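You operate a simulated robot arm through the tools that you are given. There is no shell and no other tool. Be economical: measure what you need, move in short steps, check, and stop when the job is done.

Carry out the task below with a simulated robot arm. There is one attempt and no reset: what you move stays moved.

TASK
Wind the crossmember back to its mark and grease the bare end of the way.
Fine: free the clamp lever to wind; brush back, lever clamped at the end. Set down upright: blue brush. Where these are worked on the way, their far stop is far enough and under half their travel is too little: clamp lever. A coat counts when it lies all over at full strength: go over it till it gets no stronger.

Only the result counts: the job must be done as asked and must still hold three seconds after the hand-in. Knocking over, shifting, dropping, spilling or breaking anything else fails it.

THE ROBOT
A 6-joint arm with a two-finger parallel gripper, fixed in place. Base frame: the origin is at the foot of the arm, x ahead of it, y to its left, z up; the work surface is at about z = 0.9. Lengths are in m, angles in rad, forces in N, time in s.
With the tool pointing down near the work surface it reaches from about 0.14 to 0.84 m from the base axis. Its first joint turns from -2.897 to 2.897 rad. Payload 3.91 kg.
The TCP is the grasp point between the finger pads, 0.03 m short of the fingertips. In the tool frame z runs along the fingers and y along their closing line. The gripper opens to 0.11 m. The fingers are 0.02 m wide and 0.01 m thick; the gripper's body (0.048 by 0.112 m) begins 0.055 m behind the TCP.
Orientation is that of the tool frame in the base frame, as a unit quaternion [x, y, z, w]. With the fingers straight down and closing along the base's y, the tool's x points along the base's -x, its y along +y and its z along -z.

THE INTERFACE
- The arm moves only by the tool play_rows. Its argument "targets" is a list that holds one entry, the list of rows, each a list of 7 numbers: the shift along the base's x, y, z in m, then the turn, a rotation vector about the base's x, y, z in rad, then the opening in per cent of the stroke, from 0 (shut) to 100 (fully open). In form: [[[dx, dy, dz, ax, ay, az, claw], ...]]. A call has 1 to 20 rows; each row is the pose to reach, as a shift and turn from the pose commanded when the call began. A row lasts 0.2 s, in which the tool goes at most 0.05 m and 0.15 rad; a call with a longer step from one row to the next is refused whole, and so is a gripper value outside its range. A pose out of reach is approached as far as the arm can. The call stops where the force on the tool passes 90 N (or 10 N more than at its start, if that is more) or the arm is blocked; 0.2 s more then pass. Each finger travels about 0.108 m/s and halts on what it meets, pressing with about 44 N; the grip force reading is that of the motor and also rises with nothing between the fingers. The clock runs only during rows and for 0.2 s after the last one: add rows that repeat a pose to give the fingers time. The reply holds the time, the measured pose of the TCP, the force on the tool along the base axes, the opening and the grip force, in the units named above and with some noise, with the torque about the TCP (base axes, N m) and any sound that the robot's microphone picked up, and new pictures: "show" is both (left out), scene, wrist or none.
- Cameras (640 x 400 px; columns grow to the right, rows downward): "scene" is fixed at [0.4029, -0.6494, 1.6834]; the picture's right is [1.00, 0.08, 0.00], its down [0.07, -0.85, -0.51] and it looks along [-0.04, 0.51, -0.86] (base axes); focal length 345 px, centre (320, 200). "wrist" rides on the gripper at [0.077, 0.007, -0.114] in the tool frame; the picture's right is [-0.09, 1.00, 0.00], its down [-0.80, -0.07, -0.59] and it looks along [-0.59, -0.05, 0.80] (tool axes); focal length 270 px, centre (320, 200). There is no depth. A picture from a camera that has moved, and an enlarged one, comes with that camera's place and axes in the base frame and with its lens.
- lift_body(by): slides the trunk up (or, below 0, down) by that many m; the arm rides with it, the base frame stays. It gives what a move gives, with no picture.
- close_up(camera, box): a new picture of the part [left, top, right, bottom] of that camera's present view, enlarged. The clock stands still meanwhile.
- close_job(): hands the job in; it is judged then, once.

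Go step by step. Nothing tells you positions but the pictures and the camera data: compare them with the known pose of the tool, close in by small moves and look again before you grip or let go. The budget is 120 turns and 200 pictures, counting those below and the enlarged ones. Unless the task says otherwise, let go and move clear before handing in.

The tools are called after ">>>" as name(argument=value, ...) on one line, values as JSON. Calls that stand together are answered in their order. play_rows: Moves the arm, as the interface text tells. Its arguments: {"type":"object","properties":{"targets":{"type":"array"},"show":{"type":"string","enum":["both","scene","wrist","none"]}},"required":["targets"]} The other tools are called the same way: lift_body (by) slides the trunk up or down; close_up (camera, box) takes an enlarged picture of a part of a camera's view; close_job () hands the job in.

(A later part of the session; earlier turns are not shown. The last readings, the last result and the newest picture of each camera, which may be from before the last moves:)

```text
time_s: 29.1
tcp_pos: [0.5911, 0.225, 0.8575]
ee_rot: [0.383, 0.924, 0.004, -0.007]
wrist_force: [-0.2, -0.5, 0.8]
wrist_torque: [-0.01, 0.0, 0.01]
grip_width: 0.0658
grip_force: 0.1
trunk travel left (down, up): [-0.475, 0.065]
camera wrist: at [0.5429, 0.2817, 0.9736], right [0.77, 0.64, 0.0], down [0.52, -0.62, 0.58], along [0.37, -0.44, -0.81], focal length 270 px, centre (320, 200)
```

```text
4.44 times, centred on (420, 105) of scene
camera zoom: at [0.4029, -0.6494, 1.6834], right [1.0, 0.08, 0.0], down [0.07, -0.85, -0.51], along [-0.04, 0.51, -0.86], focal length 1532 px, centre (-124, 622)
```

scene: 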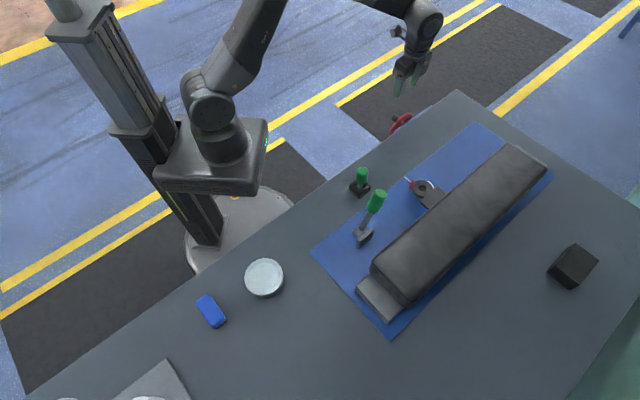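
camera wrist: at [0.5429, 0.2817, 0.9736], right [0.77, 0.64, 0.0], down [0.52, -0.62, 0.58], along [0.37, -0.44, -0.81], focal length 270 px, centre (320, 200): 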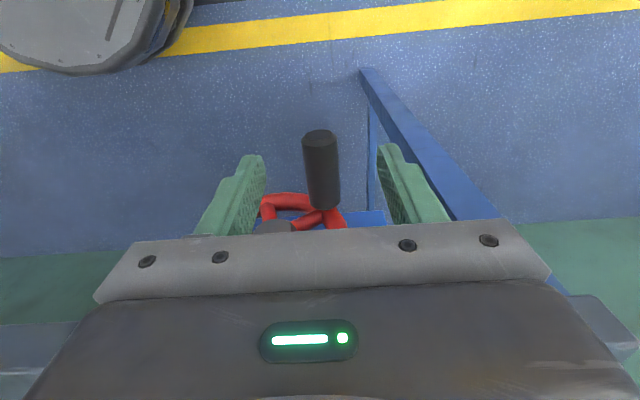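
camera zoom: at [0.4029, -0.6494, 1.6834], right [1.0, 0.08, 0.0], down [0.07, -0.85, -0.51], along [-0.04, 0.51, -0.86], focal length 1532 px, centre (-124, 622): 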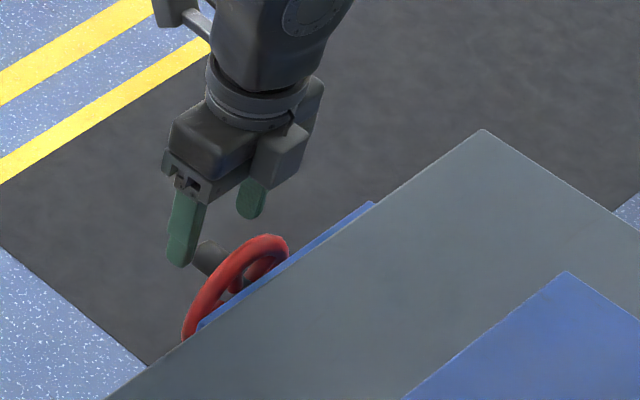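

The handle is centred. I'll go down to its level (z about 0.813) and close.

>>> play_rows(targets=[[[0.006, -0.006, -0.02, 0, 0, 0, 60], [0.006, -0.006, -0.043, 0, 0, 0, 60], [0.006, -0.006, -0.043, 0, 0, 0, 40], [0.006, -0.006, -0.043, 0, 0, 0, 15], [0.006, -0.006, -0.043, 0, 0, 0, 0], [0.006, -0.006, -0.043, 0, 0, 0, 0]]], show="wrist")

>>> close_up(camera="wrist", box=[200, 80, 440, 230])

>>> close_up(camera="scene", box=[395, 165, 459, 205])

```text
time_s: 30.5
tcp_pos: [0.5985, 0.2174, 0.8251]
ee_rot: [0.381, 0.924, 0.01, 0.0]
wrist_force: [11.1, -4.6, 78.9]
wrist_torque: [-3.66, 0.57, 0.3]
grip_width: 0.0231
grip_force: 45.2
trunk travel left (down, up): [-0.475, 0.065]
camera wrist: at [0.5485, 0.274, 0.9396], right [0.77, 0.64, 0.02], down [0.51, -0.63, 0.59], along [0.39, -0.44, -0.81], focal length 270 px, centre (320, 200)
```

wrist: 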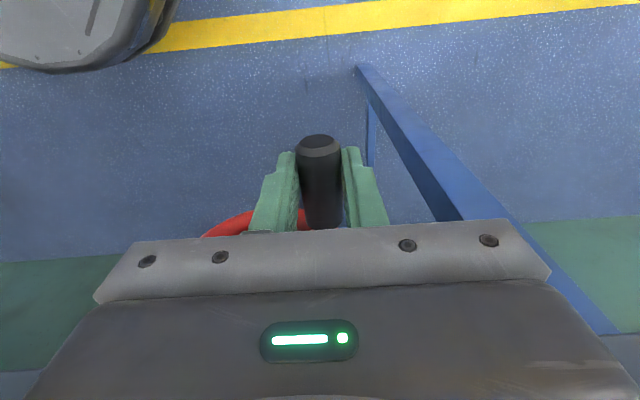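

```text
2.67 times, centred on (320, 155) of wrist
camera zoom: at [0.5485, 0.274, 0.9396], right [0.77, 0.64, 0.02], down [0.51, -0.63, 0.59], along [0.39, -0.44, -0.81], focal length 721 px, centre (320, 320)
```

zoom: 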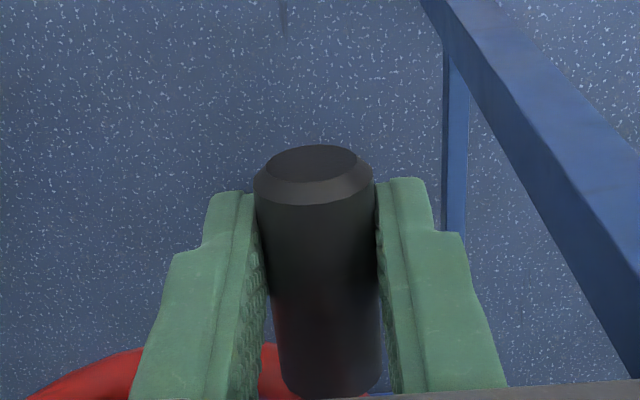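

```text
10.00 times, centred on (427, 185) of scene
camera zoom: at [0.4029, -0.6494, 1.6834], right [1.0, 0.08, 0.0], down [0.07, -0.85, -0.51], along [-0.04, 0.51, -0.86], focal length 3447 px, centre (-750, 350)
```

zoom: 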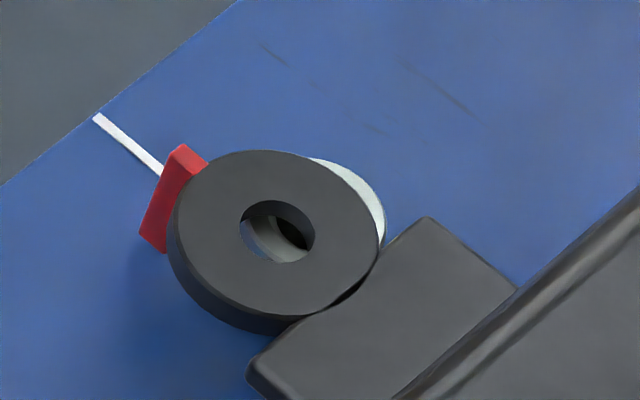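

The gripper body is resting on the wheel rim (force along z at the rim's position). I'll open, lift, shift 1.2 cm outward along the handle and re-grip.

>>> play_rows(targets=[[[0, 0, 0.012, 0, 0, 0, 30], [-0.004, 0.004, 0.02, 0, 0, 0, 40], [-0.009, 0.009, 0.02, 0, 0, 0, 40], [-0.009, 0.009, 0.0, 0, 0, 0, 40], [-0.009, 0.009, -0.004, 0, 0, 0, 40], [-0.009, 0.009, -0.004, 0, 0, 0, 20], [-0.009, 0.009, -0.004, 0, 0, 0, 0], [-0.009, 0.009, -0.004, 0, 0, 0, 0]]], show="wrist")

```text
time_s: 32.3
tcp_pos: [0.588, 0.2279, 0.8089]
ee_rot: [0.382, 0.924, 0.004, -0.007]
wrist_force: [1.6, 4.7, -2.3]
wrist_torque: [-0.1, -0.09, -0.3]
grip_width: 0.023
grip_force: 45.1
trunk travel left (down, up): [-0.475, 0.065]
camera wrist: at [0.5402, 0.2852, 0.9255], right [0.77, 0.64, 0.0], down [0.52, -0.62, 0.58], along [0.37, -0.45, -0.81], focal length 270 px, centre (320, 200)
```

wrist: 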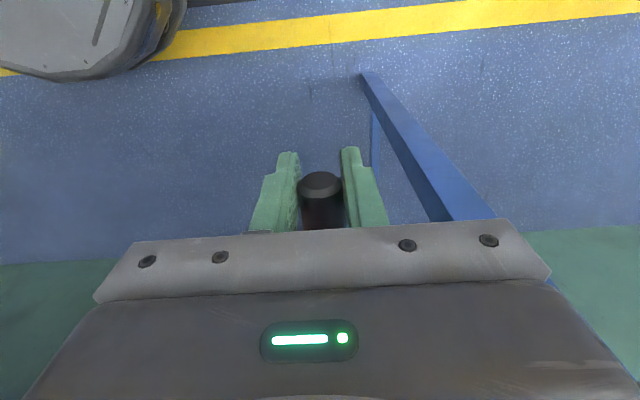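

The handle is gripped cleanly now. I'll try turning the crank about 30° upward and look at the pointer.

>>> play_rows(targets=[[[0.003, 0.003, 0.006, 0, 0, 0, 0], [0.0045, 0.0045, 0.012, 0, 0, 0, 0], [0.0055, 0.0055, 0.017, 0, 0, 0, 0], [0.006, 0.006, 0.022, 0, 0, 0, 0]]], show="wrist")

>>> close_up(camera="scene", box=[395, 165, 459, 205])

```text
time_s: 33.3
tcp_pos: [0.5941, 0.2343, 0.833]
ee_rot: [0.383, 0.924, 0.004, -0.008]
wrist_force: [-14.9, 2.9, -2.7]
wrist_torque: [0.5, 0.54, -0.36]
grip_width: 0.0231
grip_force: 45.0
trunk travel left (down, up): [-0.475, 0.065]
camera wrist: at [0.5459, 0.2908, 0.949], right [0.77, 0.64, 0.0], down [0.52, -0.62, 0.58], along [0.37, -0.45, -0.81], focal length 270 px, centre (320, 200)
```

wrist: 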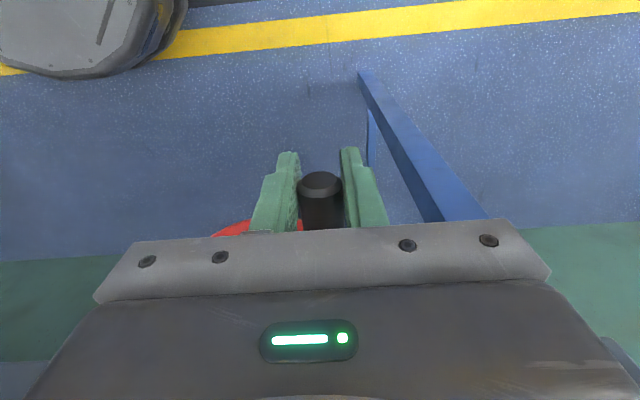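

```text
10.00 times, centred on (427, 185) of scene
camera zoom: at [0.4029, -0.6494, 1.6834], right [1.0, 0.08, 0.0], down [0.07, -0.85, -0.51], along [-0.04, 0.51, -0.86], focal length 3447 px, centre (-750, 350)
```

zoom: 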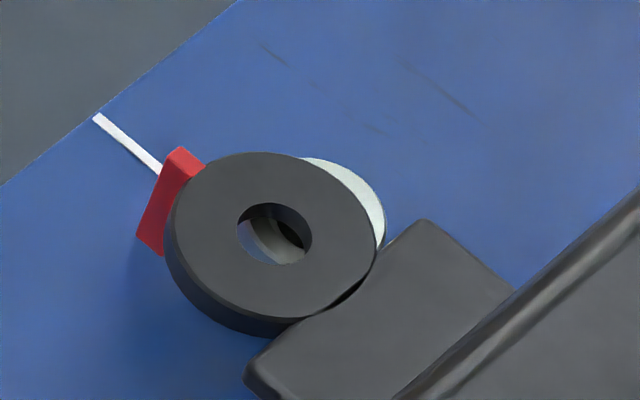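

The carriage moved about 1 mm the wrong way (30°), so the lever is free and winding is the other way, roughly 14 mm per turn. I'll crank downward (clockwise) through 100° and check.

>>> play_rows(targets=[[[-0.0018, -0.0018, -0.0147, 0, 0, 0, 0], [-0.0071, -0.0071, -0.0276, 0, 0, 0, 0], [-0.0152, -0.0152, -0.0372, 0, 0, 0, 0], [-0.0251, -0.0251, -0.0423, 0, 0, 0, 0], [-0.0357, -0.0357, -0.0423, 0, 0, 0, 0]]], show="wrist")

>>> close_up(camera="scene", box=[395, 165, 459, 205])

```text
time_s: 34.5
tcp_pos: [0.5595, 0.1987, 0.7901]
ee_rot: [0.382, 0.924, 0.004, -0.006]
wrist_force: [-4.2, 6.2, 7.2]
wrist_torque: [-0.79, -0.76, -0.29]
grip_width: 0.0234
grip_force: 45.2
trunk travel left (down, up): [-0.475, 0.065]
camera wrist: at [0.5114, 0.2566, 0.9055], right [0.77, 0.64, 0.0], down [0.52, -0.62, 0.58], along [0.38, -0.44, -0.81], focal length 270 px, centre (320, 200)
```

wrist: 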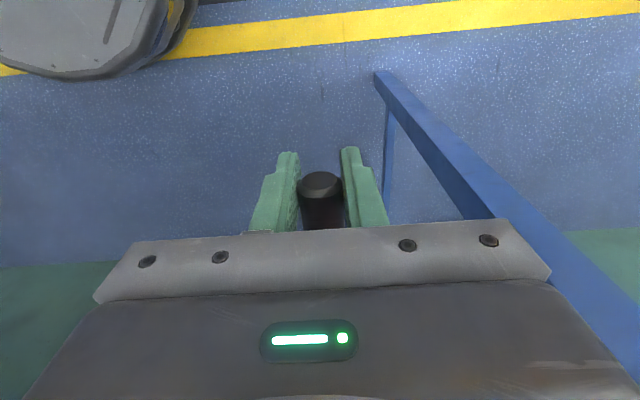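

```text
10.00 times, centred on (427, 185) of scene
camera zoom: at [0.4029, -0.6494, 1.6834], right [1.0, 0.08, 0.0], down [0.07, -0.85, -0.51], along [-0.04, 0.51, -0.86], focal length 3447 px, centre (-750, 350)
```

zoom: 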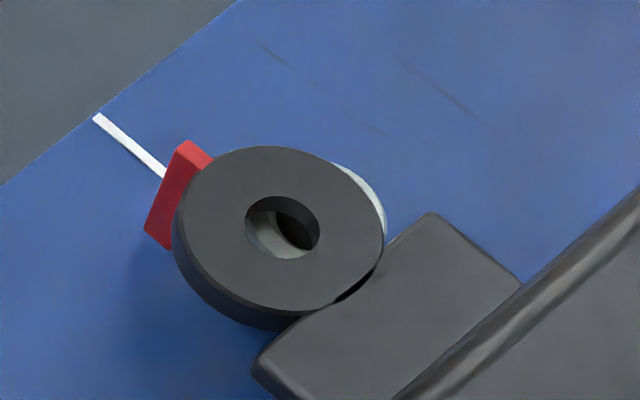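

Smooth: the carriage advanced about 3 mm. I'll finish this turn and check again.

>>> play_rows(targets=[[[-0.0099, -0.0099, 0.0051, 0, 0, 0, 0], [-0.018, -0.018, 0.0147, 0, 0, 0, 0], [-0.0233, -0.0233, 0.0276, 0, 0, 0, 0], [-0.0251, -0.0251, 0.0423, 0, 0, 0, 0], [-0.0233, -0.0233, 0.057, 0, 0, 0, 0], [-0.018, -0.018, 0.0699, 0, 0, 0, 0], [-0.0099, -0.0099, 0.0795, 0, 0, 0, 0], [0, 0, 0.0846, 0, 0, 0, 0], [0.0106, 0.0106, 0.0846, 0, 0, 0, 0], [0.0205, 0.0205, 0.0795, 0, 0, 0, 0], [0.0286, 0.0286, 0.0699, 0, 0, 0, 0], [0.0339, 0.0339, 0.057, 0, 0, 0, 0], [0.0357, 0.0357, 0.0423, 0, 0, 0, 0]]], show="wrist")

>>> close_up(camera="scene", box=[395, 165, 459, 205])

```text
time_s: 37.3
tcp_pos: [0.5935, 0.2337, 0.8327]
ee_rot: [0.383, 0.924, 0.003, -0.009]
wrist_force: [-17.4, -6.3, -2.2]
wrist_torque: [-0.28, -0.35, 0.0]
grip_width: 0.0223
grip_force: 45.1
trunk travel left (down, up): [-0.475, 0.065]
camera wrist: at [0.5464, 0.2908, 0.948], right [0.77, 0.64, 0.0], down [0.52, -0.62, 0.58], along [0.37, -0.45, -0.81], focal length 270 px, centre (320, 200)
```

wrist: 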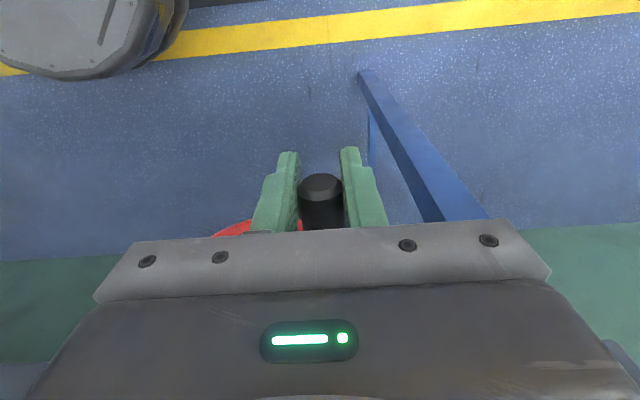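

```text
10.00 times, centred on (427, 185) of scene
camera zoom: at [0.4029, -0.6494, 1.6834], right [1.0, 0.08, 0.0], down [0.07, -0.85, -0.51], along [-0.04, 0.51, -0.86], focal length 3447 px, centre (-750, 350)
```

zoom: 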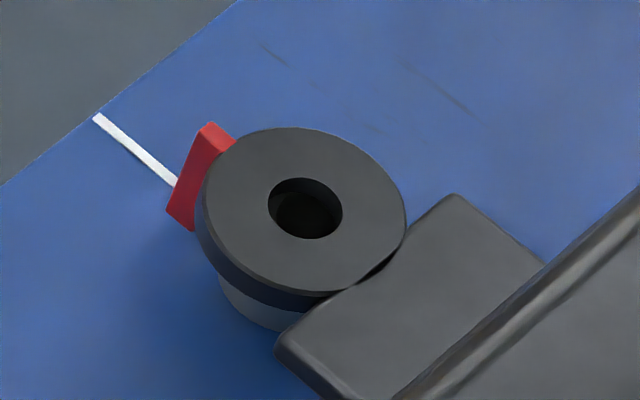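

About 11.7 mm per turn, and the pointer is now a few millimetres short of the line. I'll release the crank and view the mark from directly above to measure the remainder.

>>> play_rows(targets=[[[0, 0, 0, 0, 0, 0, 40], [0, 0, 0, 0, 0, 0, 50], [0, 0, 0.045, 0, 0, 0, 50], [0, 0, 0.09, 0, 0, 0, 50], [0, 0, 0.135, 0, 0, 0, 50], [0, -0.01, 0.18, 0, 0, 0, 50], [0, -0.03, 0.22, 0, 0, 0, 50], [0, -0.07, 0.245, 0, 0, 0, 50], [0, -0.115, 0.257, 0, 0, 0, 50], [0, -0.16, 0.257, 0, 0, 0, 50], [0, -0.205, 0.257, 0, 0, 0, 50], [0, -0.25, 0.257, 0, 0, 0, 50], [0, -0.295, 0.257, 0, 0, 0, 50], [-0.005, -0.334, 0.257, 0, 0, 0, 50], [-0.005, -0.334, 0.257, 0, 0, 0, 50]]], show="wrist")

>>> close_up(camera="wrist", box=[240, 60, 400, 220])

```text
time_s: 40.5
tcp_pos: [0.5952, -0.1022, 1.0896]
ee_rot: [0.382, 0.924, 0.004, -0.007]
wrist_force: [0.1, -0.3, 0.1]
wrist_torque: [-0.02, 0.04, 0.04]
grip_width: 0.0551
grip_force: 0.0
trunk travel left (down, up): [-0.475, 0.065]
camera wrist: at [0.5468, -0.0444, 1.2059], right [0.77, 0.64, 0.0], down [0.52, -0.62, 0.58], along [0.37, -0.44, -0.81], focal length 270 px, centre (320, 200)
```

wrist: 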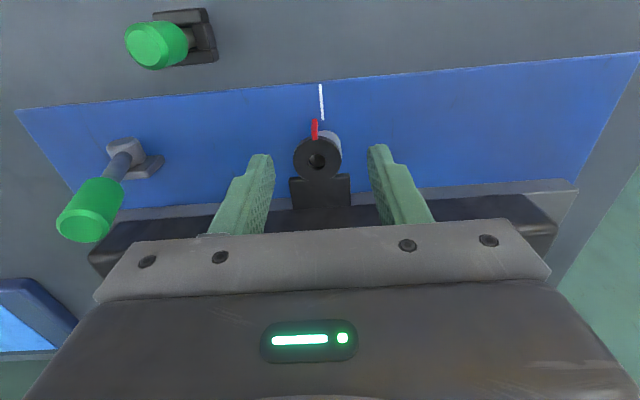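

```text
2.50 times, centred on (320, 140) of wrist
camera zoom: at [0.5468, -0.0444, 1.2059], right [0.77, 0.64, 0.0], down [0.52, -0.62, 0.58], along [0.37, -0.44, -0.81], focal length 676 px, centre (320, 350)
```

zoom: 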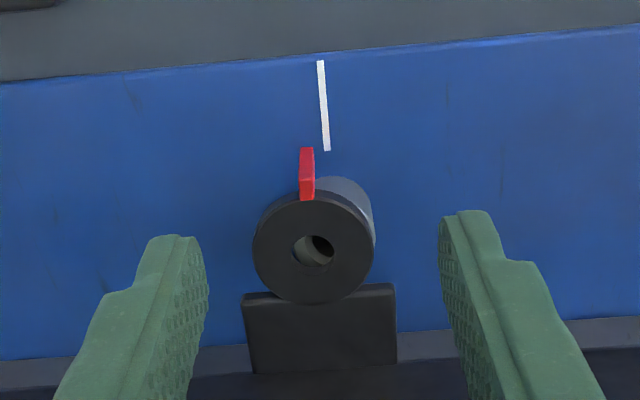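

A very clear view: the pointer is left of the line. I'll enlarge it for an accurate measurement.

>>> close_up(camera="wrist", box=[296, 80, 344, 140])

>>> close_up(camera="wrist", box=[284, 120, 356, 190])

```text
6.67 times, centred on (320, 110) of wrist
camera zoom: at [0.5468, -0.0444, 1.2059], right [0.77, 0.64, 0.0], down [0.52, -0.62, 0.58], along [0.37, -0.44, -0.81], focal length 1802 px, centre (320, 800)
```

zoom: 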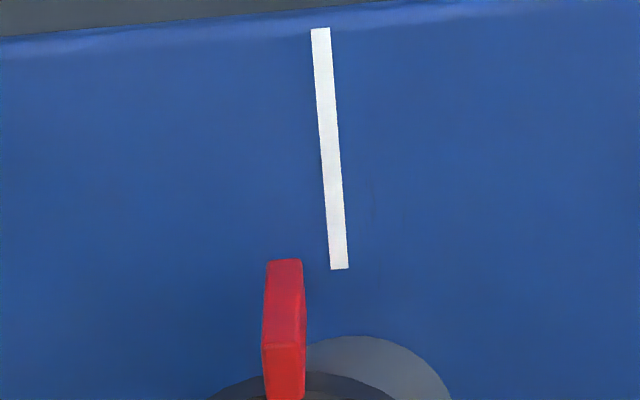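

```text
5.71 times, centred on (320, 155) of wrist
camera zoom: at [0.5468, -0.0444, 1.2059], right [0.77, 0.64, 0.0], down [0.52, -0.62, 0.58], along [0.37, -0.44, -0.81], focal length 1544 px, centre (320, 457)
```

zoom: 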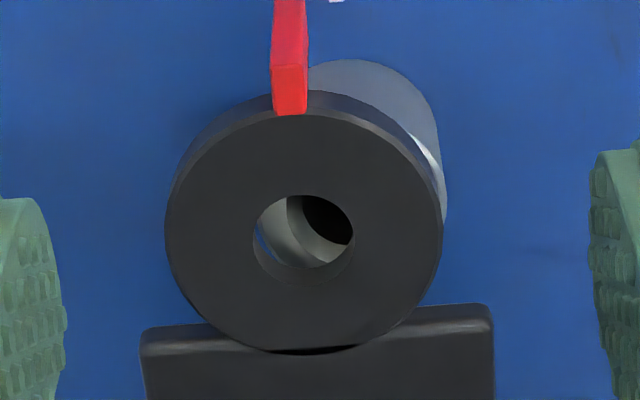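

The offset is 9.2 mm along the way (pointer needs to go right). I'll return to the crank and turn about 280°.

>>> play_rows(targets=[[[0, 0.045, 0, 0, 0, 0, 50], [0, 0.09, 0, 0, 0, 0, 50], [0, 0.135, 0, 0, 0, 0, 50], [0, 0.18, 0, 0, 0, 0, 50], [0, 0.225, 0, 0, 0, 0, 50], [0, 0.27, 0, 0, 0, 0, 50], [0, 0.315, 0, 0, 0, 0, 50], [-0.001, 0.335, -0.03, 0, 0, 0, 50], [-0.001, 0.335, -0.075, 0, 0, 0, 50], [-0.001, 0.335, -0.12, 0, 0, 0, 50], [-0.001, 0.335, -0.165, 0, 0, 0, 50], [-0.001, 0.335, -0.165, 0, 0, 0, 50]]], show="wrist")

```text
time_s: 43.1
tcp_pos: [0.5915, 0.2349, 0.9218]
ee_rot: [0.382, 0.924, 0.005, -0.007]
wrist_force: [-0.2, -1.6, -0.4]
wrist_torque: [0.02, 0.01, 0.06]
grip_width: 0.0548
grip_force: 0.0
trunk travel left (down, up): [-0.475, 0.065]
camera wrist: at [0.5435, 0.291, 1.0388], right [0.77, 0.64, 0.0], down [0.52, -0.62, 0.58], along [0.37, -0.44, -0.81], focal length 270 px, centre (320, 200)
```

wrist: 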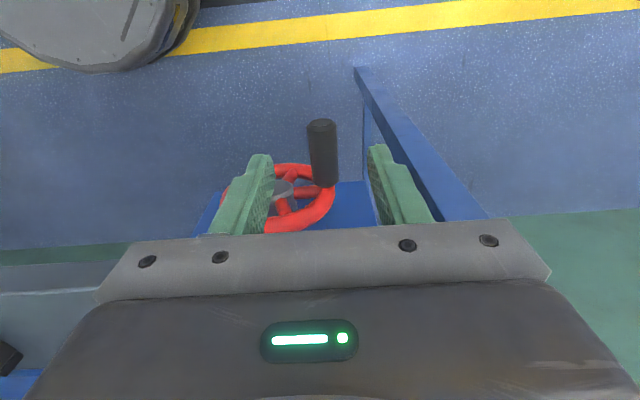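

The handle is centred; descending and gripping.

>>> play_rows(targets=[[[0.001, 0, -0.04, 0, 0, 0, 50], [0.002, 0, -0.08, 0, 0, 0, 50], [0.002, -0.001, -0.089, 0, 0, 0, 50], [0.002, -0.001, -0.089, 0, 0, 0, 30], [0.002, -0.001, -0.089, 0, 0, 0, 10], [0.002, -0.001, -0.089, 0, 0, 0, 0]]], show="wrist")

```text
time_s: 44.5
tcp_pos: [0.5922, 0.2343, 0.8355]
ee_rot: [0.382, 0.924, 0.004, -0.006]
wrist_force: [6.2, 5.1, 0.8]
wrist_torque: [-0.1, -0.17, -0.06]
grip_width: 0.0228
grip_force: 45.2
trunk travel left (down, up): [-0.475, 0.065]
camera wrist: at [0.5447, 0.2913, 0.9505], right [0.77, 0.64, 0.0], down [0.52, -0.62, 0.58], along [0.38, -0.44, -0.81], focal length 270 px, centre (320, 200)
```

wrist: 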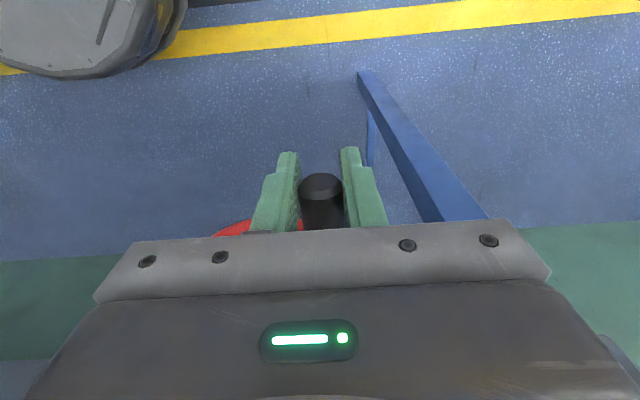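

Now cranking 270° clockwise.

>>> play_rows(targets=[[[-0.0018, -0.0018, -0.0147, 0, 0, 0, 0], [-0.0071, -0.0071, -0.0276, 0, 0, 0, 0], [-0.0152, -0.0152, -0.0372, 0, 0, 0, 0], [-0.0251, -0.0251, -0.0423, 0, 0, 0, 0], [-0.0357, -0.0357, -0.0423, 0, 0, 0, 0], [-0.0456, -0.0456, -0.0372, 0, 0, 0, 0], [-0.0537, -0.0537, -0.0276, 0, 0, 0, 0], [-0.059, -0.059, -0.0147, 0, 0, 0, 0], [-0.0608, -0.0608, 0, 0, 0, 0, 0], [-0.059, -0.059, 0.0147, 0, 0, 0, 0], [-0.0537, -0.0537, 0.0276, 0, 0, 0, 0], [-0.0456, -0.0456, 0.0372, 0, 0, 0, 0], [-0.0357, -0.0357, 0.0423, 0, 0, 0, 0], [-0.0304, -0.0304, 0.043, 0, 0, 0, 0], [-0.0304, -0.0304, 0.043, 0, 0, 0, 0]]], show="wrist")

>>> close_up(camera="scene", box=[395, 165, 459, 205])

```text
time_s: 47.7
tcp_pos: [0.5593, 0.2019, 0.8799]
ee_rot: [0.383, 0.924, 0.006, -0.006]
wrist_force: [-3.9, 2.8, 15.8]
wrist_torque: [0.48, 0.5, 0.21]
grip_width: 0.0227
grip_force: 45.3
trunk travel left (down, up): [-0.475, 0.065]
camera wrist: at [0.512, 0.2588, 0.9957], right [0.77, 0.64, 0.0], down [0.52, -0.62, 0.58], along [0.38, -0.44, -0.81], focal length 270 px, centre (320, 200)
```

wrist: 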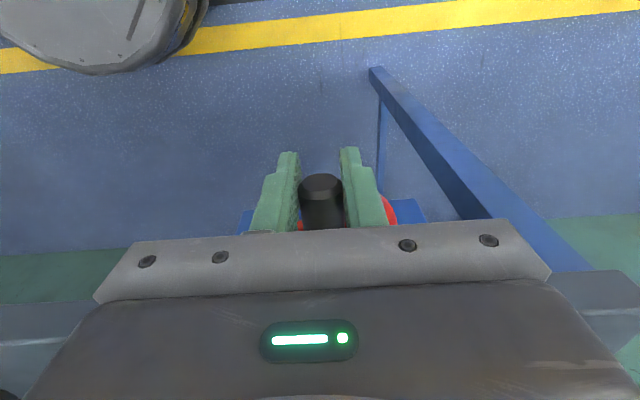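

```text
10.00 times, centred on (427, 185) of scene
camera zoom: at [0.4029, -0.6494, 1.6834], right [1.0, 0.08, 0.0], down [0.07, -0.85, -0.51], along [-0.04, 0.51, -0.86], focal length 3447 px, centre (-750, 350)
```

zoom: 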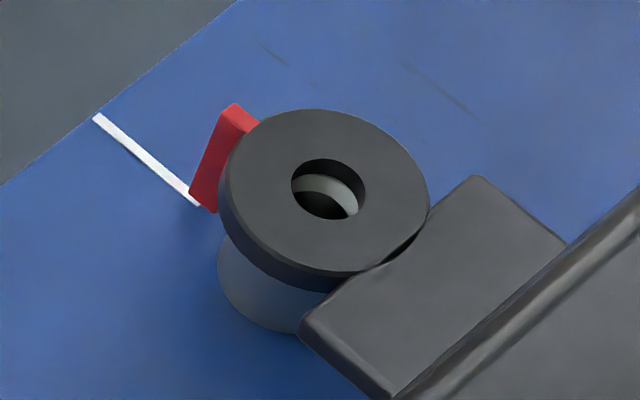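

It moved nearly 9 mm. I'll release and check from the same overhead spot.

>>> play_rows(targets=[[[0, 0, 0, 0, 0, 0, 40], [0, 0, 0, 0, 0, 0, 50], [0, 0, 0.045, 0, 0, 0, 50], [0, 0, 0.09, 0, 0, 0, 50], [0, 0, 0.135, 0, 0, 0, 50], [0.01, -0.03, 0.17, 0, 0, 0, 50], [0.02, -0.07, 0.19, 0, 0, 0, 50], [0.03, -0.11, 0.2, 0, 0, 0, 50], [0.04, -0.15, 0.2, 0, 0, 0, 50], [0.04, -0.195, 0.2, 0, 0, 0, 50], [0.04, -0.24, 0.2, 0, 0, 0, 50], [0.04, -0.28, 0.205, 0, 0, 0, 50], [0.04, -0.302, 0.21, 0, 0, 0, 50], [0.04, -0.302, 0.21, 0, 0, 0, 50]]], show="none")

>>> close_up(camera="wrist", box=[296, 80, 344, 140])

```text
time_s: 50.7
tcp_pos: [0.5998, -0.0977, 1.0879]
ee_rot: [0.382, 0.924, 0.004, -0.007]
wrist_force: [-0.7, -0.1, 0.4]
wrist_torque: [-0.03, -0.01, 0.0]
grip_width: 0.055
grip_force: 0.1
trunk travel left (down, up): [-0.475, 0.065]
```

```text
6.67 times, centred on (320, 110) of wrist
camera zoom: at [0.5523, -0.041, 1.2046], right [0.77, 0.64, 0.0], down [0.52, -0.62, 0.58], along [0.37, -0.44, -0.81], focal length 1802 px, centre (320, 800)
```

zoom: 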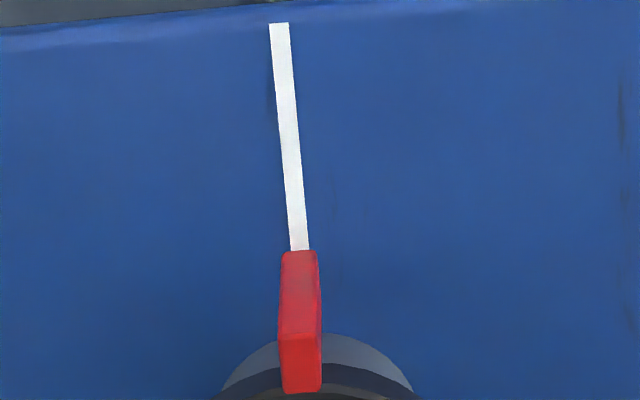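

The pointer is now dead in line with the mark. Next I'll throw the clamp lever back by pushing its grip with closed fingers along the arc toward the original side.

>>> play_rows(targets=[[[-0.02, -0.04, 0, 0, 0, 0, 25], [-0.04, -0.08, 0, 0, 0, 0, 0], [-0.0632, -0.1151, 0, 0, 0, 0, 0], [-0.0632, -0.1151, -0.03, 0, 0, 0, 0], [-0.0632, -0.1151, -0.058, 0, 0, 0, 0], [-0.078, -0.13, -0.058, 0, 0, 0, 0], [-0.094, -0.146, -0.058, 0, 0, 0, 0], [-0.1092, -0.1611, -0.058, 0, 0, 0, 0], [-0.119, -0.171, -0.055, 0, 0, 0, 0], [-0.1283, -0.1801, -0.052, 0, 0, 0, 0], [-0.1375, -0.1895, -0.051, 0, 0, 0, 0], [-0.1466, -0.1985, -0.051, 0, 0, 0, 0]]], show="none")

>>> close_up(camera="scene", box=[300, 180, 420, 280])

```text
time_s: 53.3
tcp_pos: [0.454, -0.2984, 1.039]
ee_rot: [0.382, 0.924, 0.004, -0.007]
wrist_force: [1.0, 0.9, -1.7]
wrist_torque: [0.04, -0.06, -0.03]
grip_width: 0.0002
grip_force: 37.8
trunk travel left (down, up): [-0.475, 0.065]
```

```text
4.00 times, centred on (360, 230) of scene
camera zoom: at [0.4029, -0.6494, 1.6834], right [1.0, 0.08, 0.0], down [0.07, -0.85, -0.51], along [-0.04, 0.51, -0.86], focal length 1379 px, centre (160, 80)
```

zoom: 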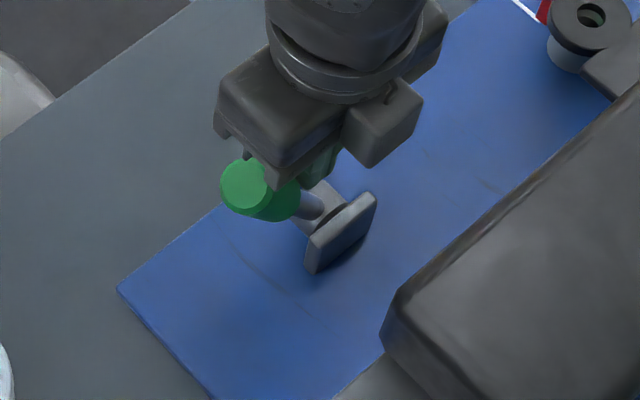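

The lever follows with light force. I'll continue the arc to the stop.

>>> play_rows(targets=[[[-0.009, -0.009, -0.001, 0, 0, 0, 0], [-0.018, -0.018, -0.005, 0, 0, 0, 0], [-0.026, -0.026, -0.015, 0, 0, 0, 0], [-0.033, -0.033, -0.027, 0, 0, 0, 0], [-0.038, -0.038, -0.04, 0, 0, 0, 0]]], show="none")

>>> close_up(camera="scene", box=[300, 180, 420, 280])

```text
time_s: 54.1
tcp_pos: [0.4417, -0.3106, 1.0337]
ee_rot: [0.381, 0.925, 0.007, 0.006]
wrist_force: [32.5, 62.1, 27.9]
wrist_torque: [1.76, -0.72, -0.36]
grip_width: 0.0
grip_force: 37.6
trunk travel left (down, up): [-0.475, 0.065]
stopped in row 3: the force on the tool passed its limit at 105 N (the readings are from after the stop); the commanded pose is now the measured one
```

```text
4.00 times, centred on (360, 230) of scene
camera zoom: at [0.4029, -0.6494, 1.6834], right [1.0, 0.08, 0.0], down [0.07, -0.85, -0.51], along [-0.04, 0.51, -0.86], focal length 1379 px, centre (160, 80)
```

zoom: 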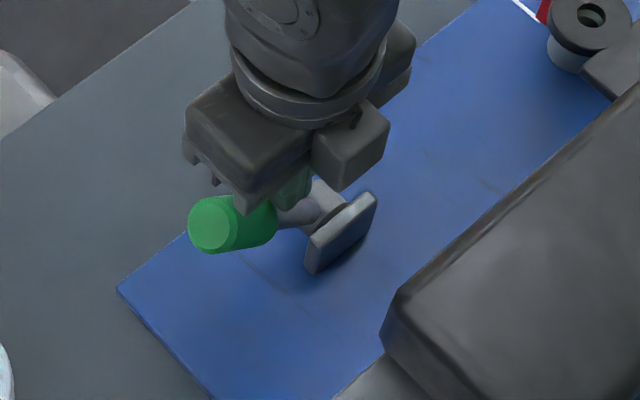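

The lever is back at its original clamped stop. I'll back off and look at the bare end of the way from above.

>>> play_rows(targets=[[[0.015, 0.015, 0, 0, 0, 0, 0], [0.025, 0.025, 0.03, 0, 0, 0, 0], [0.03, 0.02, 0.07, 0, 0, 0, 0], [0.035, -0.02, 0.08, 0, 0, 0, 30], [0.04, -0.06, 0.08, 0, 0, 0, 50], [0.05, -0.1, 0.08, 0, 0, 0, 50], [0.052, -0.118, 0.08, 0, 0, 0, 50], [0.052, -0.118, 0.08, 0, 0, 0, 50]]], show="both")

>>> close_up(camera="wrist", box=[200, 40, 440, 220])

>>> close_up(camera="scene", box=[330, 240, 430, 340])

```text
time_s: 55.9
tcp_pos: [0.4901, -0.443, 1.1113]
ee_rot: [0.382, 0.924, 0.007, 0.003]
wrist_force: [0.3, 0.8, 0.3]
wrist_torque: [-0.02, -0.02, 0.01]
grip_width: 0.0551
grip_force: 0.1
trunk travel left (down, up): [-0.475, 0.065]
camera wrist: at [0.4392, -0.3856, 1.2261], right [0.77, 0.64, 0.02], down [0.51, -0.62, 0.59], along [0.39, -0.45, -0.81], focal length 270 px, centre (320, 200)
```

scene: 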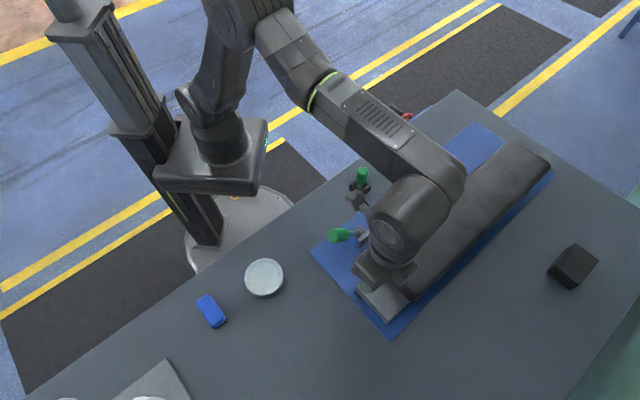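
wrist: 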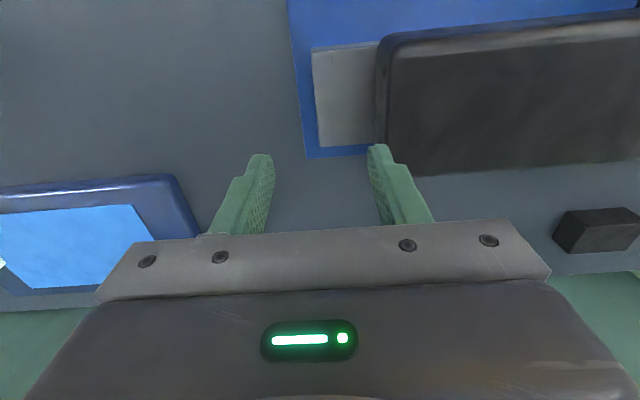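

```text
2.22 times, centred on (320, 130) of wrist
camera zoom: at [0.4392, -0.3856, 1.2261], right [0.77, 0.64, 0.02], down [0.51, -0.62, 0.59], along [0.39, -0.45, -0.81], focal length 601 px, centre (320, 356)
```

zoom: 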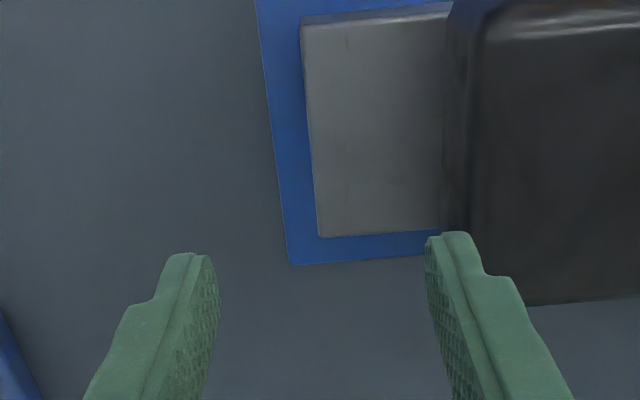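

```text
4.00 times, centred on (380, 290) of scene
camera zoom: at [0.4029, -0.6494, 1.6834], right [1.0, 0.08, 0.0], down [0.07, -0.85, -0.51], along [-0.04, 0.51, -0.86], focal length 1379 px, centre (80, -160)
```

zoom: 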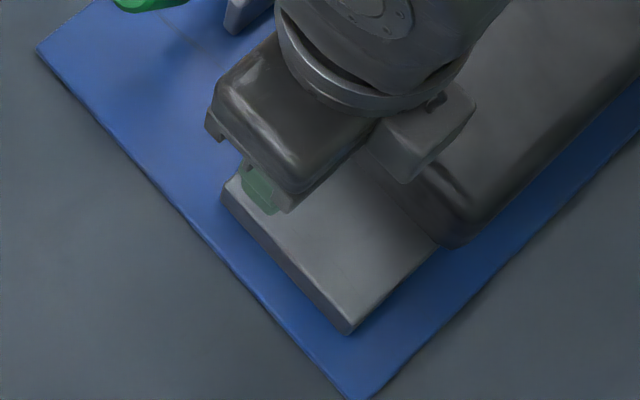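

The bare end spans about 64 × 98 mm with its top at z ≈ 0.93 (e 0.030–0.094, n −0.624 to −0.722). I'll go to the blue brush with the gripper turned to close along its long axis.

>>> play_rows(targets=[[[-0.03, -0.005, 0, 0, 0, 0.14, 60], [-0.06, -0.01, 0, 0, 0, 0.28, 70], [-0.09, -0.015, 0, 0, 0, 0.42, 80], [-0.12, -0.02, 0, 0, 0, 0.56, 90], [-0.15, -0.025, 0, 0, 0, 0.7, 100], [-0.18, -0.03, 0, 0, 0, 0.84, 100], [-0.21, -0.035, 0, 0, 0, 0.98, 100], [-0.24, -0.04, 0, 0, 0, 1.12, 100], [-0.27, -0.05, 0, 0, 0, 1.26, 100], [-0.3, -0.055, 0, 0, 0, 1.4, 100], [-0.33, -0.06, -0.01, 0, 0, 1.54, 100], [-0.35, -0.067, -0.02, 0, 0, 1.57, 100], [-0.35, -0.067, -0.02, 0, 0, 1.57, 100]]], show="wrist")

>>> close_up(camera="wrist", box=[220, 40, 420, 220])

>>> close_up(camera="scene", box=[190, 250, 290, 335])

```text
time_s: 58.7
tcp_pos: [0.1383, -0.5061, 1.0878]
ee_rot: [-0.384, 0.923, 0.007, -0.003]
wrist_force: [-0.3, -0.2, -0.1]
wrist_torque: [-0.01, 0.04, 0.03]
grip_width: 0.11
grip_force: 0.1
trunk travel left (down, up): [-0.475, 0.065]
camera wrist: at [0.0807, -0.558, 1.2026], right [-0.64, 0.77, 0.02], down [0.62, 0.51, 0.59], along [0.45, 0.39, -0.81], focal length 270 px, centre (320, 200)
```

wrist: 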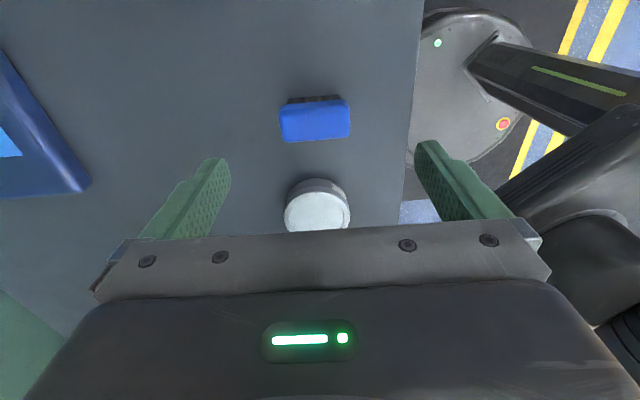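

```text
2.22 times, centred on (320, 130) of wrist
camera zoom: at [0.0807, -0.558, 1.2026], right [-0.64, 0.77, 0.02], down [0.62, 0.51, 0.59], along [0.45, 0.39, -0.81], focal length 601 px, centre (320, 356)
```

zoom: 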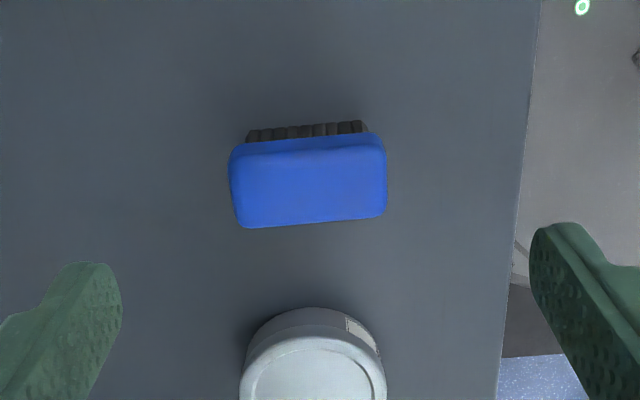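

```text
4.71 times, centred on (240, 292) of scene
camera zoom: at [0.4029, -0.6494, 1.6834], right [1.0, 0.08, 0.0], down [0.07, -0.85, -0.51], along [-0.04, 0.51, -0.86], focal length 1622 px, centre (696, -235)
```

zoom: 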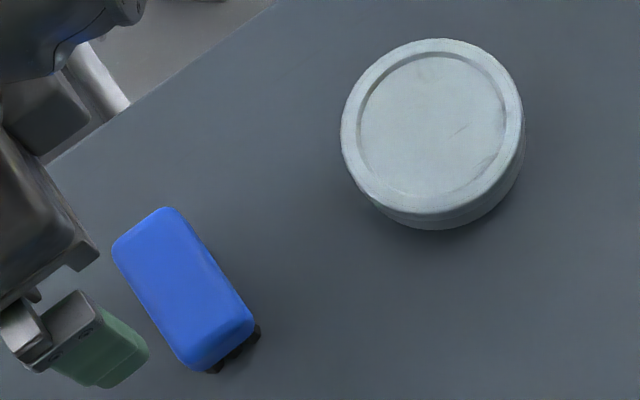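

The brush sits at (0.159, −0.4955), top about z 0.934, long axis along the closing line. I'll descend in stages and check.

>>> play_rows(targets=[[[0.01, 0.005, -0.04, 0, 0, 0, 100], [0.0207, 0.0106, -0.08, 0, 0, 0, 100], [0.0207, 0.0106, -0.115, 0, 0, 0, 100], [0.0207, 0.0106, -0.115, 0, 0, 0, 100]]], show="wrist")

>>> close_up(camera="scene", box=[150, 250, 270, 340])

```text
time_s: 59.7
tcp_pos: [0.157, -0.4967, 0.973]
ee_rot: [-0.383, 0.924, 0.007, -0.003]
wrist_force: [1.3, -0.6, -0.4]
wrist_torque: [-0.01, 0.01, 0.0]
grip_width: 0.1098
grip_force: 0.1
trunk travel left (down, up): [-0.475, 0.065]
camera wrist: at [0.1, -0.5487, 1.0878], right [-0.64, 0.77, 0.02], down [0.62, 0.51, 0.59], along [0.45, 0.39, -0.81], focal length 270 px, centre (320, 200)
```

wrist: 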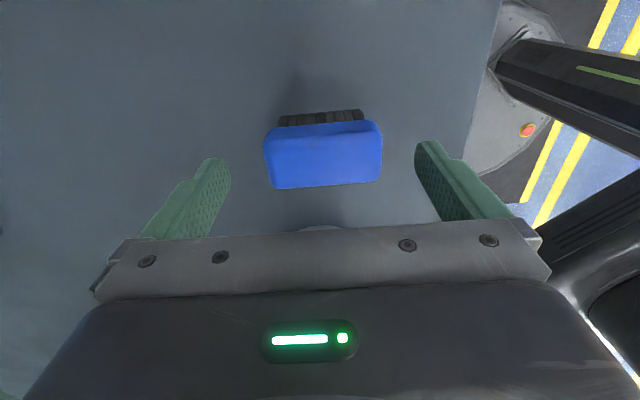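

```text
4.44 times, centred on (210, 295) of scene
camera zoom: at [0.4029, -0.6494, 1.6834], right [1.0, 0.08, 0.0], down [0.07, -0.85, -0.51], along [-0.04, 0.51, -0.86], focal length 1532 px, centre (809, -222)
```

zoom: 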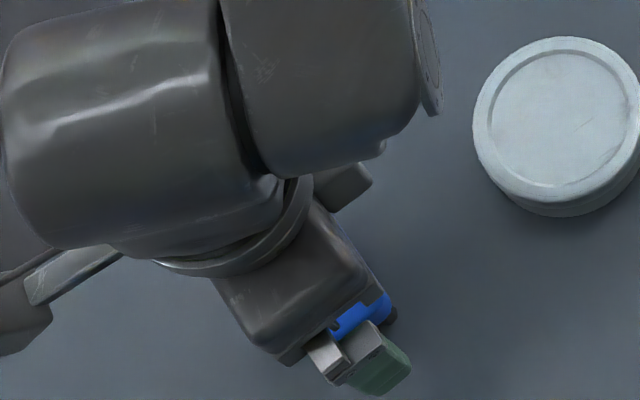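

The brush is centred under the gripper. I'll descend to z 0.943 and close on its ends.

>>> play_rows(targets=[[[0, 0, -0.02, 0, 0, 0, 100], [0, 0, -0.03, 0, 0, 0, 100], [0, 0, -0.03, 0, 0, 0, 80], [0, 0, -0.03, 0, 0, 0, 65], [0, 0, -0.03, 0, 0, 0, 50], [0, 0, -0.03, 0, 0, 0, 50]]], show="wrist")

```text
time_s: 61.1
tcp_pos: [0.1564, -0.4964, 0.9442]
ee_rot: [-0.382, 0.924, 0.007, -0.002]
wrist_force: [0.4, 0.5, -0.2]
wrist_torque: [0.0, -0.01, 0.03]
grip_width: 0.0693
grip_force: 43.8
trunk travel left (down, up): [-0.475, 0.065]
camera wrist: at [0.0999, -0.5481, 1.0593], right [-0.64, 0.77, 0.02], down [0.62, 0.51, 0.59], along [0.45, 0.39, -0.81], focal length 270 px, centre (320, 200)
```

wrist: 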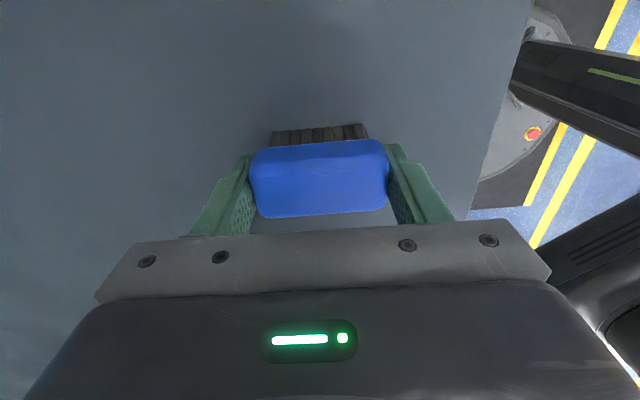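

The brush is held (69 mm). I'll lift it and carry it above the bare end.

>>> play_rows(targets=[[[0, 0, 0.04, 0, 0, 0, 50], [0, 0, 0.08, 0, 0, 0, 50], [0.04, 0.008, 0.1, 0, 0, 0, 50], [0.085, 0.017, 0.11, 0, 0, 0, 50], [0.13, 0.026, 0.11, 0, 0, 0, 50], [0.175, 0.035, 0.11, 0, 0, 0, 50], [0.22, 0.044, 0.11, 0, 0, 0, 50], [0.265, 0.053, 0.11, 0, 0, 0, 50], [0.31, 0.062, 0.1, 0, 0, 0, 50], [0.335, 0.068, 0.09, 0, 0, 0, 50], [0.335, 0.068, 0.08, 0, 0, 0, 50], [0.335, 0.068, 0.08, 0, 0, 0, 50]]], show="both")

```text
time_s: 63.7
tcp_pos: [0.494, -0.4296, 1.0235]
ee_rot: [-0.382, 0.924, 0.006, -0.002]
wrist_force: [0.3, 0.2, -0.8]
wrist_torque: [0.02, 0.03, 0.0]
grip_width: 0.0693
grip_force: 43.9
trunk travel left (down, up): [-0.475, 0.065]
camera wrist: at [0.4372, -0.4813, 1.1388], right [-0.64, 0.77, 0.02], down [0.62, 0.51, 0.59], along [0.45, 0.39, -0.81], focal length 270 px, centre (320, 200)
```

scene: 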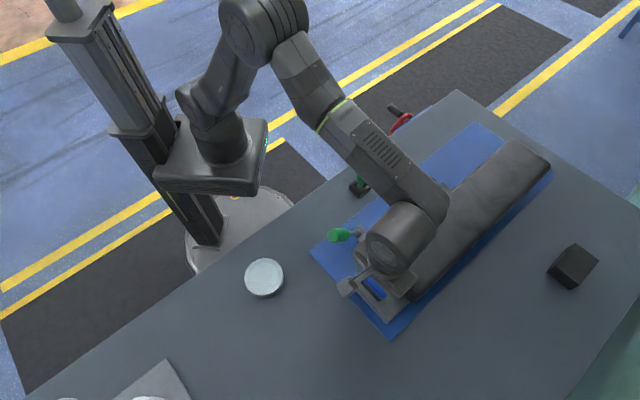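
wrist: 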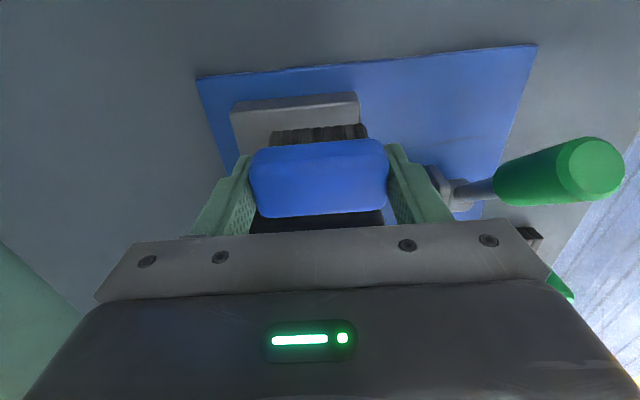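

Positioned over the plate. I'll lower until light contact.

>>> play_rows(targets=[[[0, 0, -0.025, 0, 0, 0, 50], [0, 0, -0.038, 0, 0, 0, 50], [0, 0, -0.044, 0, 0, 0, 50], [0, 0, -0.049, 0, 0, 0, 50], [0, 0, -0.049, 0, 0, 0, 50]]], show="wrist")

```text
time_s: 64.9
tcp_pos: [0.4939, -0.429, 0.9798]
ee_rot: [-0.384, 0.923, 0.004, -0.001]
wrist_force: [8.8, -5.9, 35.9]
wrist_torque: [-0.45, -0.46, 0.01]
grip_width: 0.0699
grip_force: 43.7
trunk travel left (down, up): [-0.475, 0.065]
camera wrist: at [0.4359, -0.4806, 1.0943], right [-0.64, 0.77, 0.01], down [0.62, 0.51, 0.59], along [0.45, 0.39, -0.8], focal length 270 px, centre (320, 200)
```

wrist: 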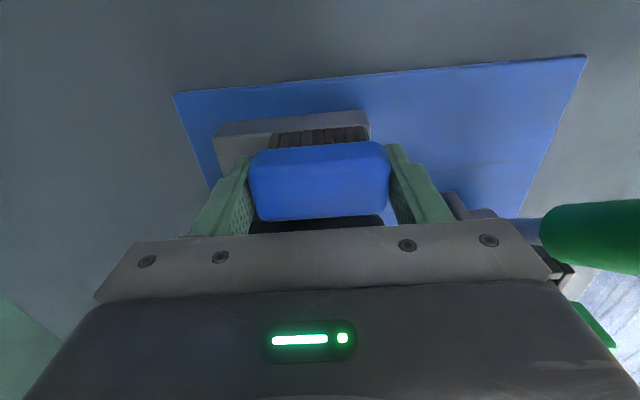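

Contact at about z 0.980 with 36 N; I'll ease slightly and make a first stroke toward the carriage and back.

>>> play_rows(targets=[[[0.006, 0.006, 0.003, 0, 0, 0, 50], [0.012, 0.012, 0.003, 0, 0, 0, 50], [0.018, 0.018, 0.003, 0, 0, 0, 50], [0.022, 0.022, 0.003, 0, 0, 0, 50], [0.022, 0.022, 0.003, 0, 0, 0, 50]]], show="none")

>>> close_up(camera="wrist", box=[180, 80, 420, 240])

```text
time_s: 66.1
tcp_pos: [0.5118, -0.4091, 0.9798]
ee_rot: [-0.382, 0.924, 0.008, -0.003]
wrist_force: [-12.0, -6.6, 24.1]
wrist_torque: [-0.48, -0.08, 0.22]
grip_width: 0.0693
grip_force: 44.1
trunk travel left (down, up): [-0.475, 0.065]
```

```text
2.50 times, centred on (300, 160) of wrist
camera zoom: at [0.4547, -0.4599, 1.0937], right [-0.64, 0.77, 0.02], down [0.62, 0.51, 0.59], along [0.45, 0.39, -0.8], focal length 676 px, centre (370, 300)
```

zoom: 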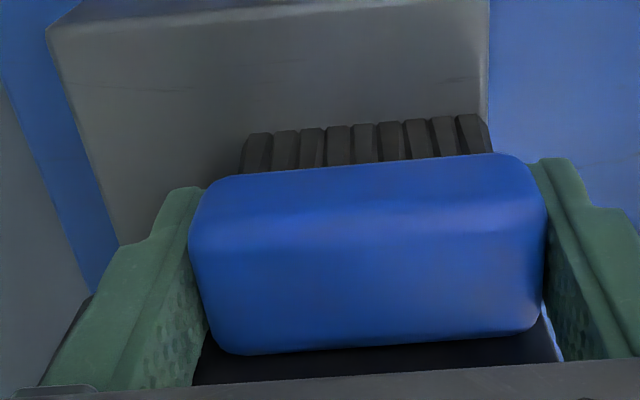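

No grease is visible yet, though it may be subtle. I'll stroke to the carriage face and back to the outer edge, then look.

>>> play_rows(targets=[[[0.003, 0.003, 0, 0, 0, 0, 50], [0.005, 0.005, 0, 0, 0, 0, 50], [0.0, 0.0, 0, 0, 0, 0, 50], [-0.008, -0.008, 0, 0, 0, 0, 50], [-0.016, -0.016, 0, 0, 0, 0, 50], [-0.024, -0.024, 0, 0, 0, 0, 50], [-0.016, -0.016, 0, 0, 0, 0, 50], [-0.008, -0.008, 0, 0, 0, 0, 50], [0.0, 0.0, 0, 0, 0, 0, 50], [0.005, 0.005, 0, 0, 0, 0, 50], [0.005, 0.005, 0.03, 0, 0, 0, 50], [-0.02, -0.02, 0.065, 0, 0, 0, 50], [-0.05, -0.05, 0.08, 0, 0, 0, 50], [-0.07, -0.07, 0.09, 0, 0, 0, 50], [-0.07, -0.07, 0.09, 0, 0, 0, 50]]], show="both")

>>> close_up(camera="scene", box=[330, 240, 430, 340])

```text
time_s: 69.3
tcp_pos: [0.4447, -0.4802, 1.0693]
ee_rot: [-0.384, 0.923, 0.007, -0.003]
wrist_force: [0.1, -0.5, -0.3]
wrist_torque: [-0.01, -0.03, -0.01]
grip_width: 0.0692
grip_force: 43.5
trunk travel left (down, up): [-0.475, 0.065]
camera wrist: at [0.3886, -0.5318, 1.1846], right [-0.64, 0.77, 0.02], down [0.62, 0.51, 0.59], along [0.45, 0.39, -0.81], focal length 270 px, centre (320, 200)
```

scene: 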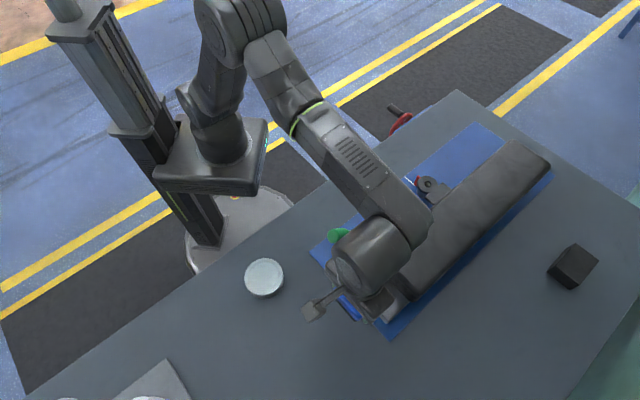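
wrist: 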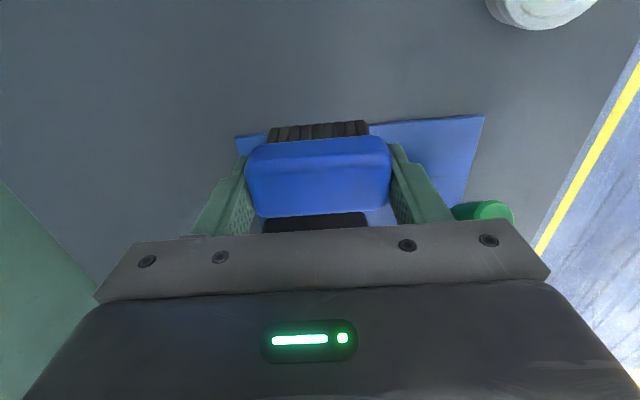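

```text
4.00 times, centred on (380, 290) of scene
camera zoom: at [0.4029, -0.6494, 1.6834], right [1.0, 0.08, 0.0], down [0.07, -0.85, -0.51], along [-0.04, 0.51, -0.86], focal length 1379 px, centre (80, -160)
```

zoom: 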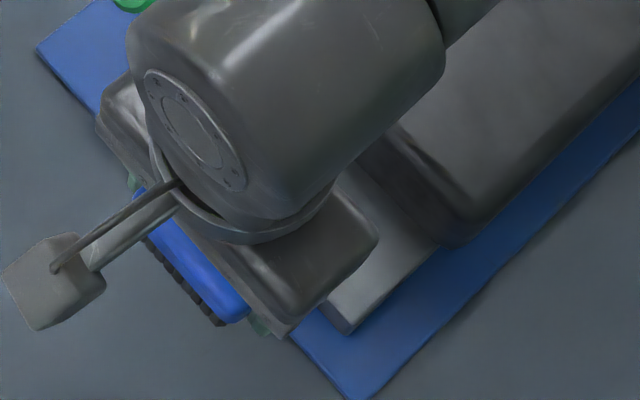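

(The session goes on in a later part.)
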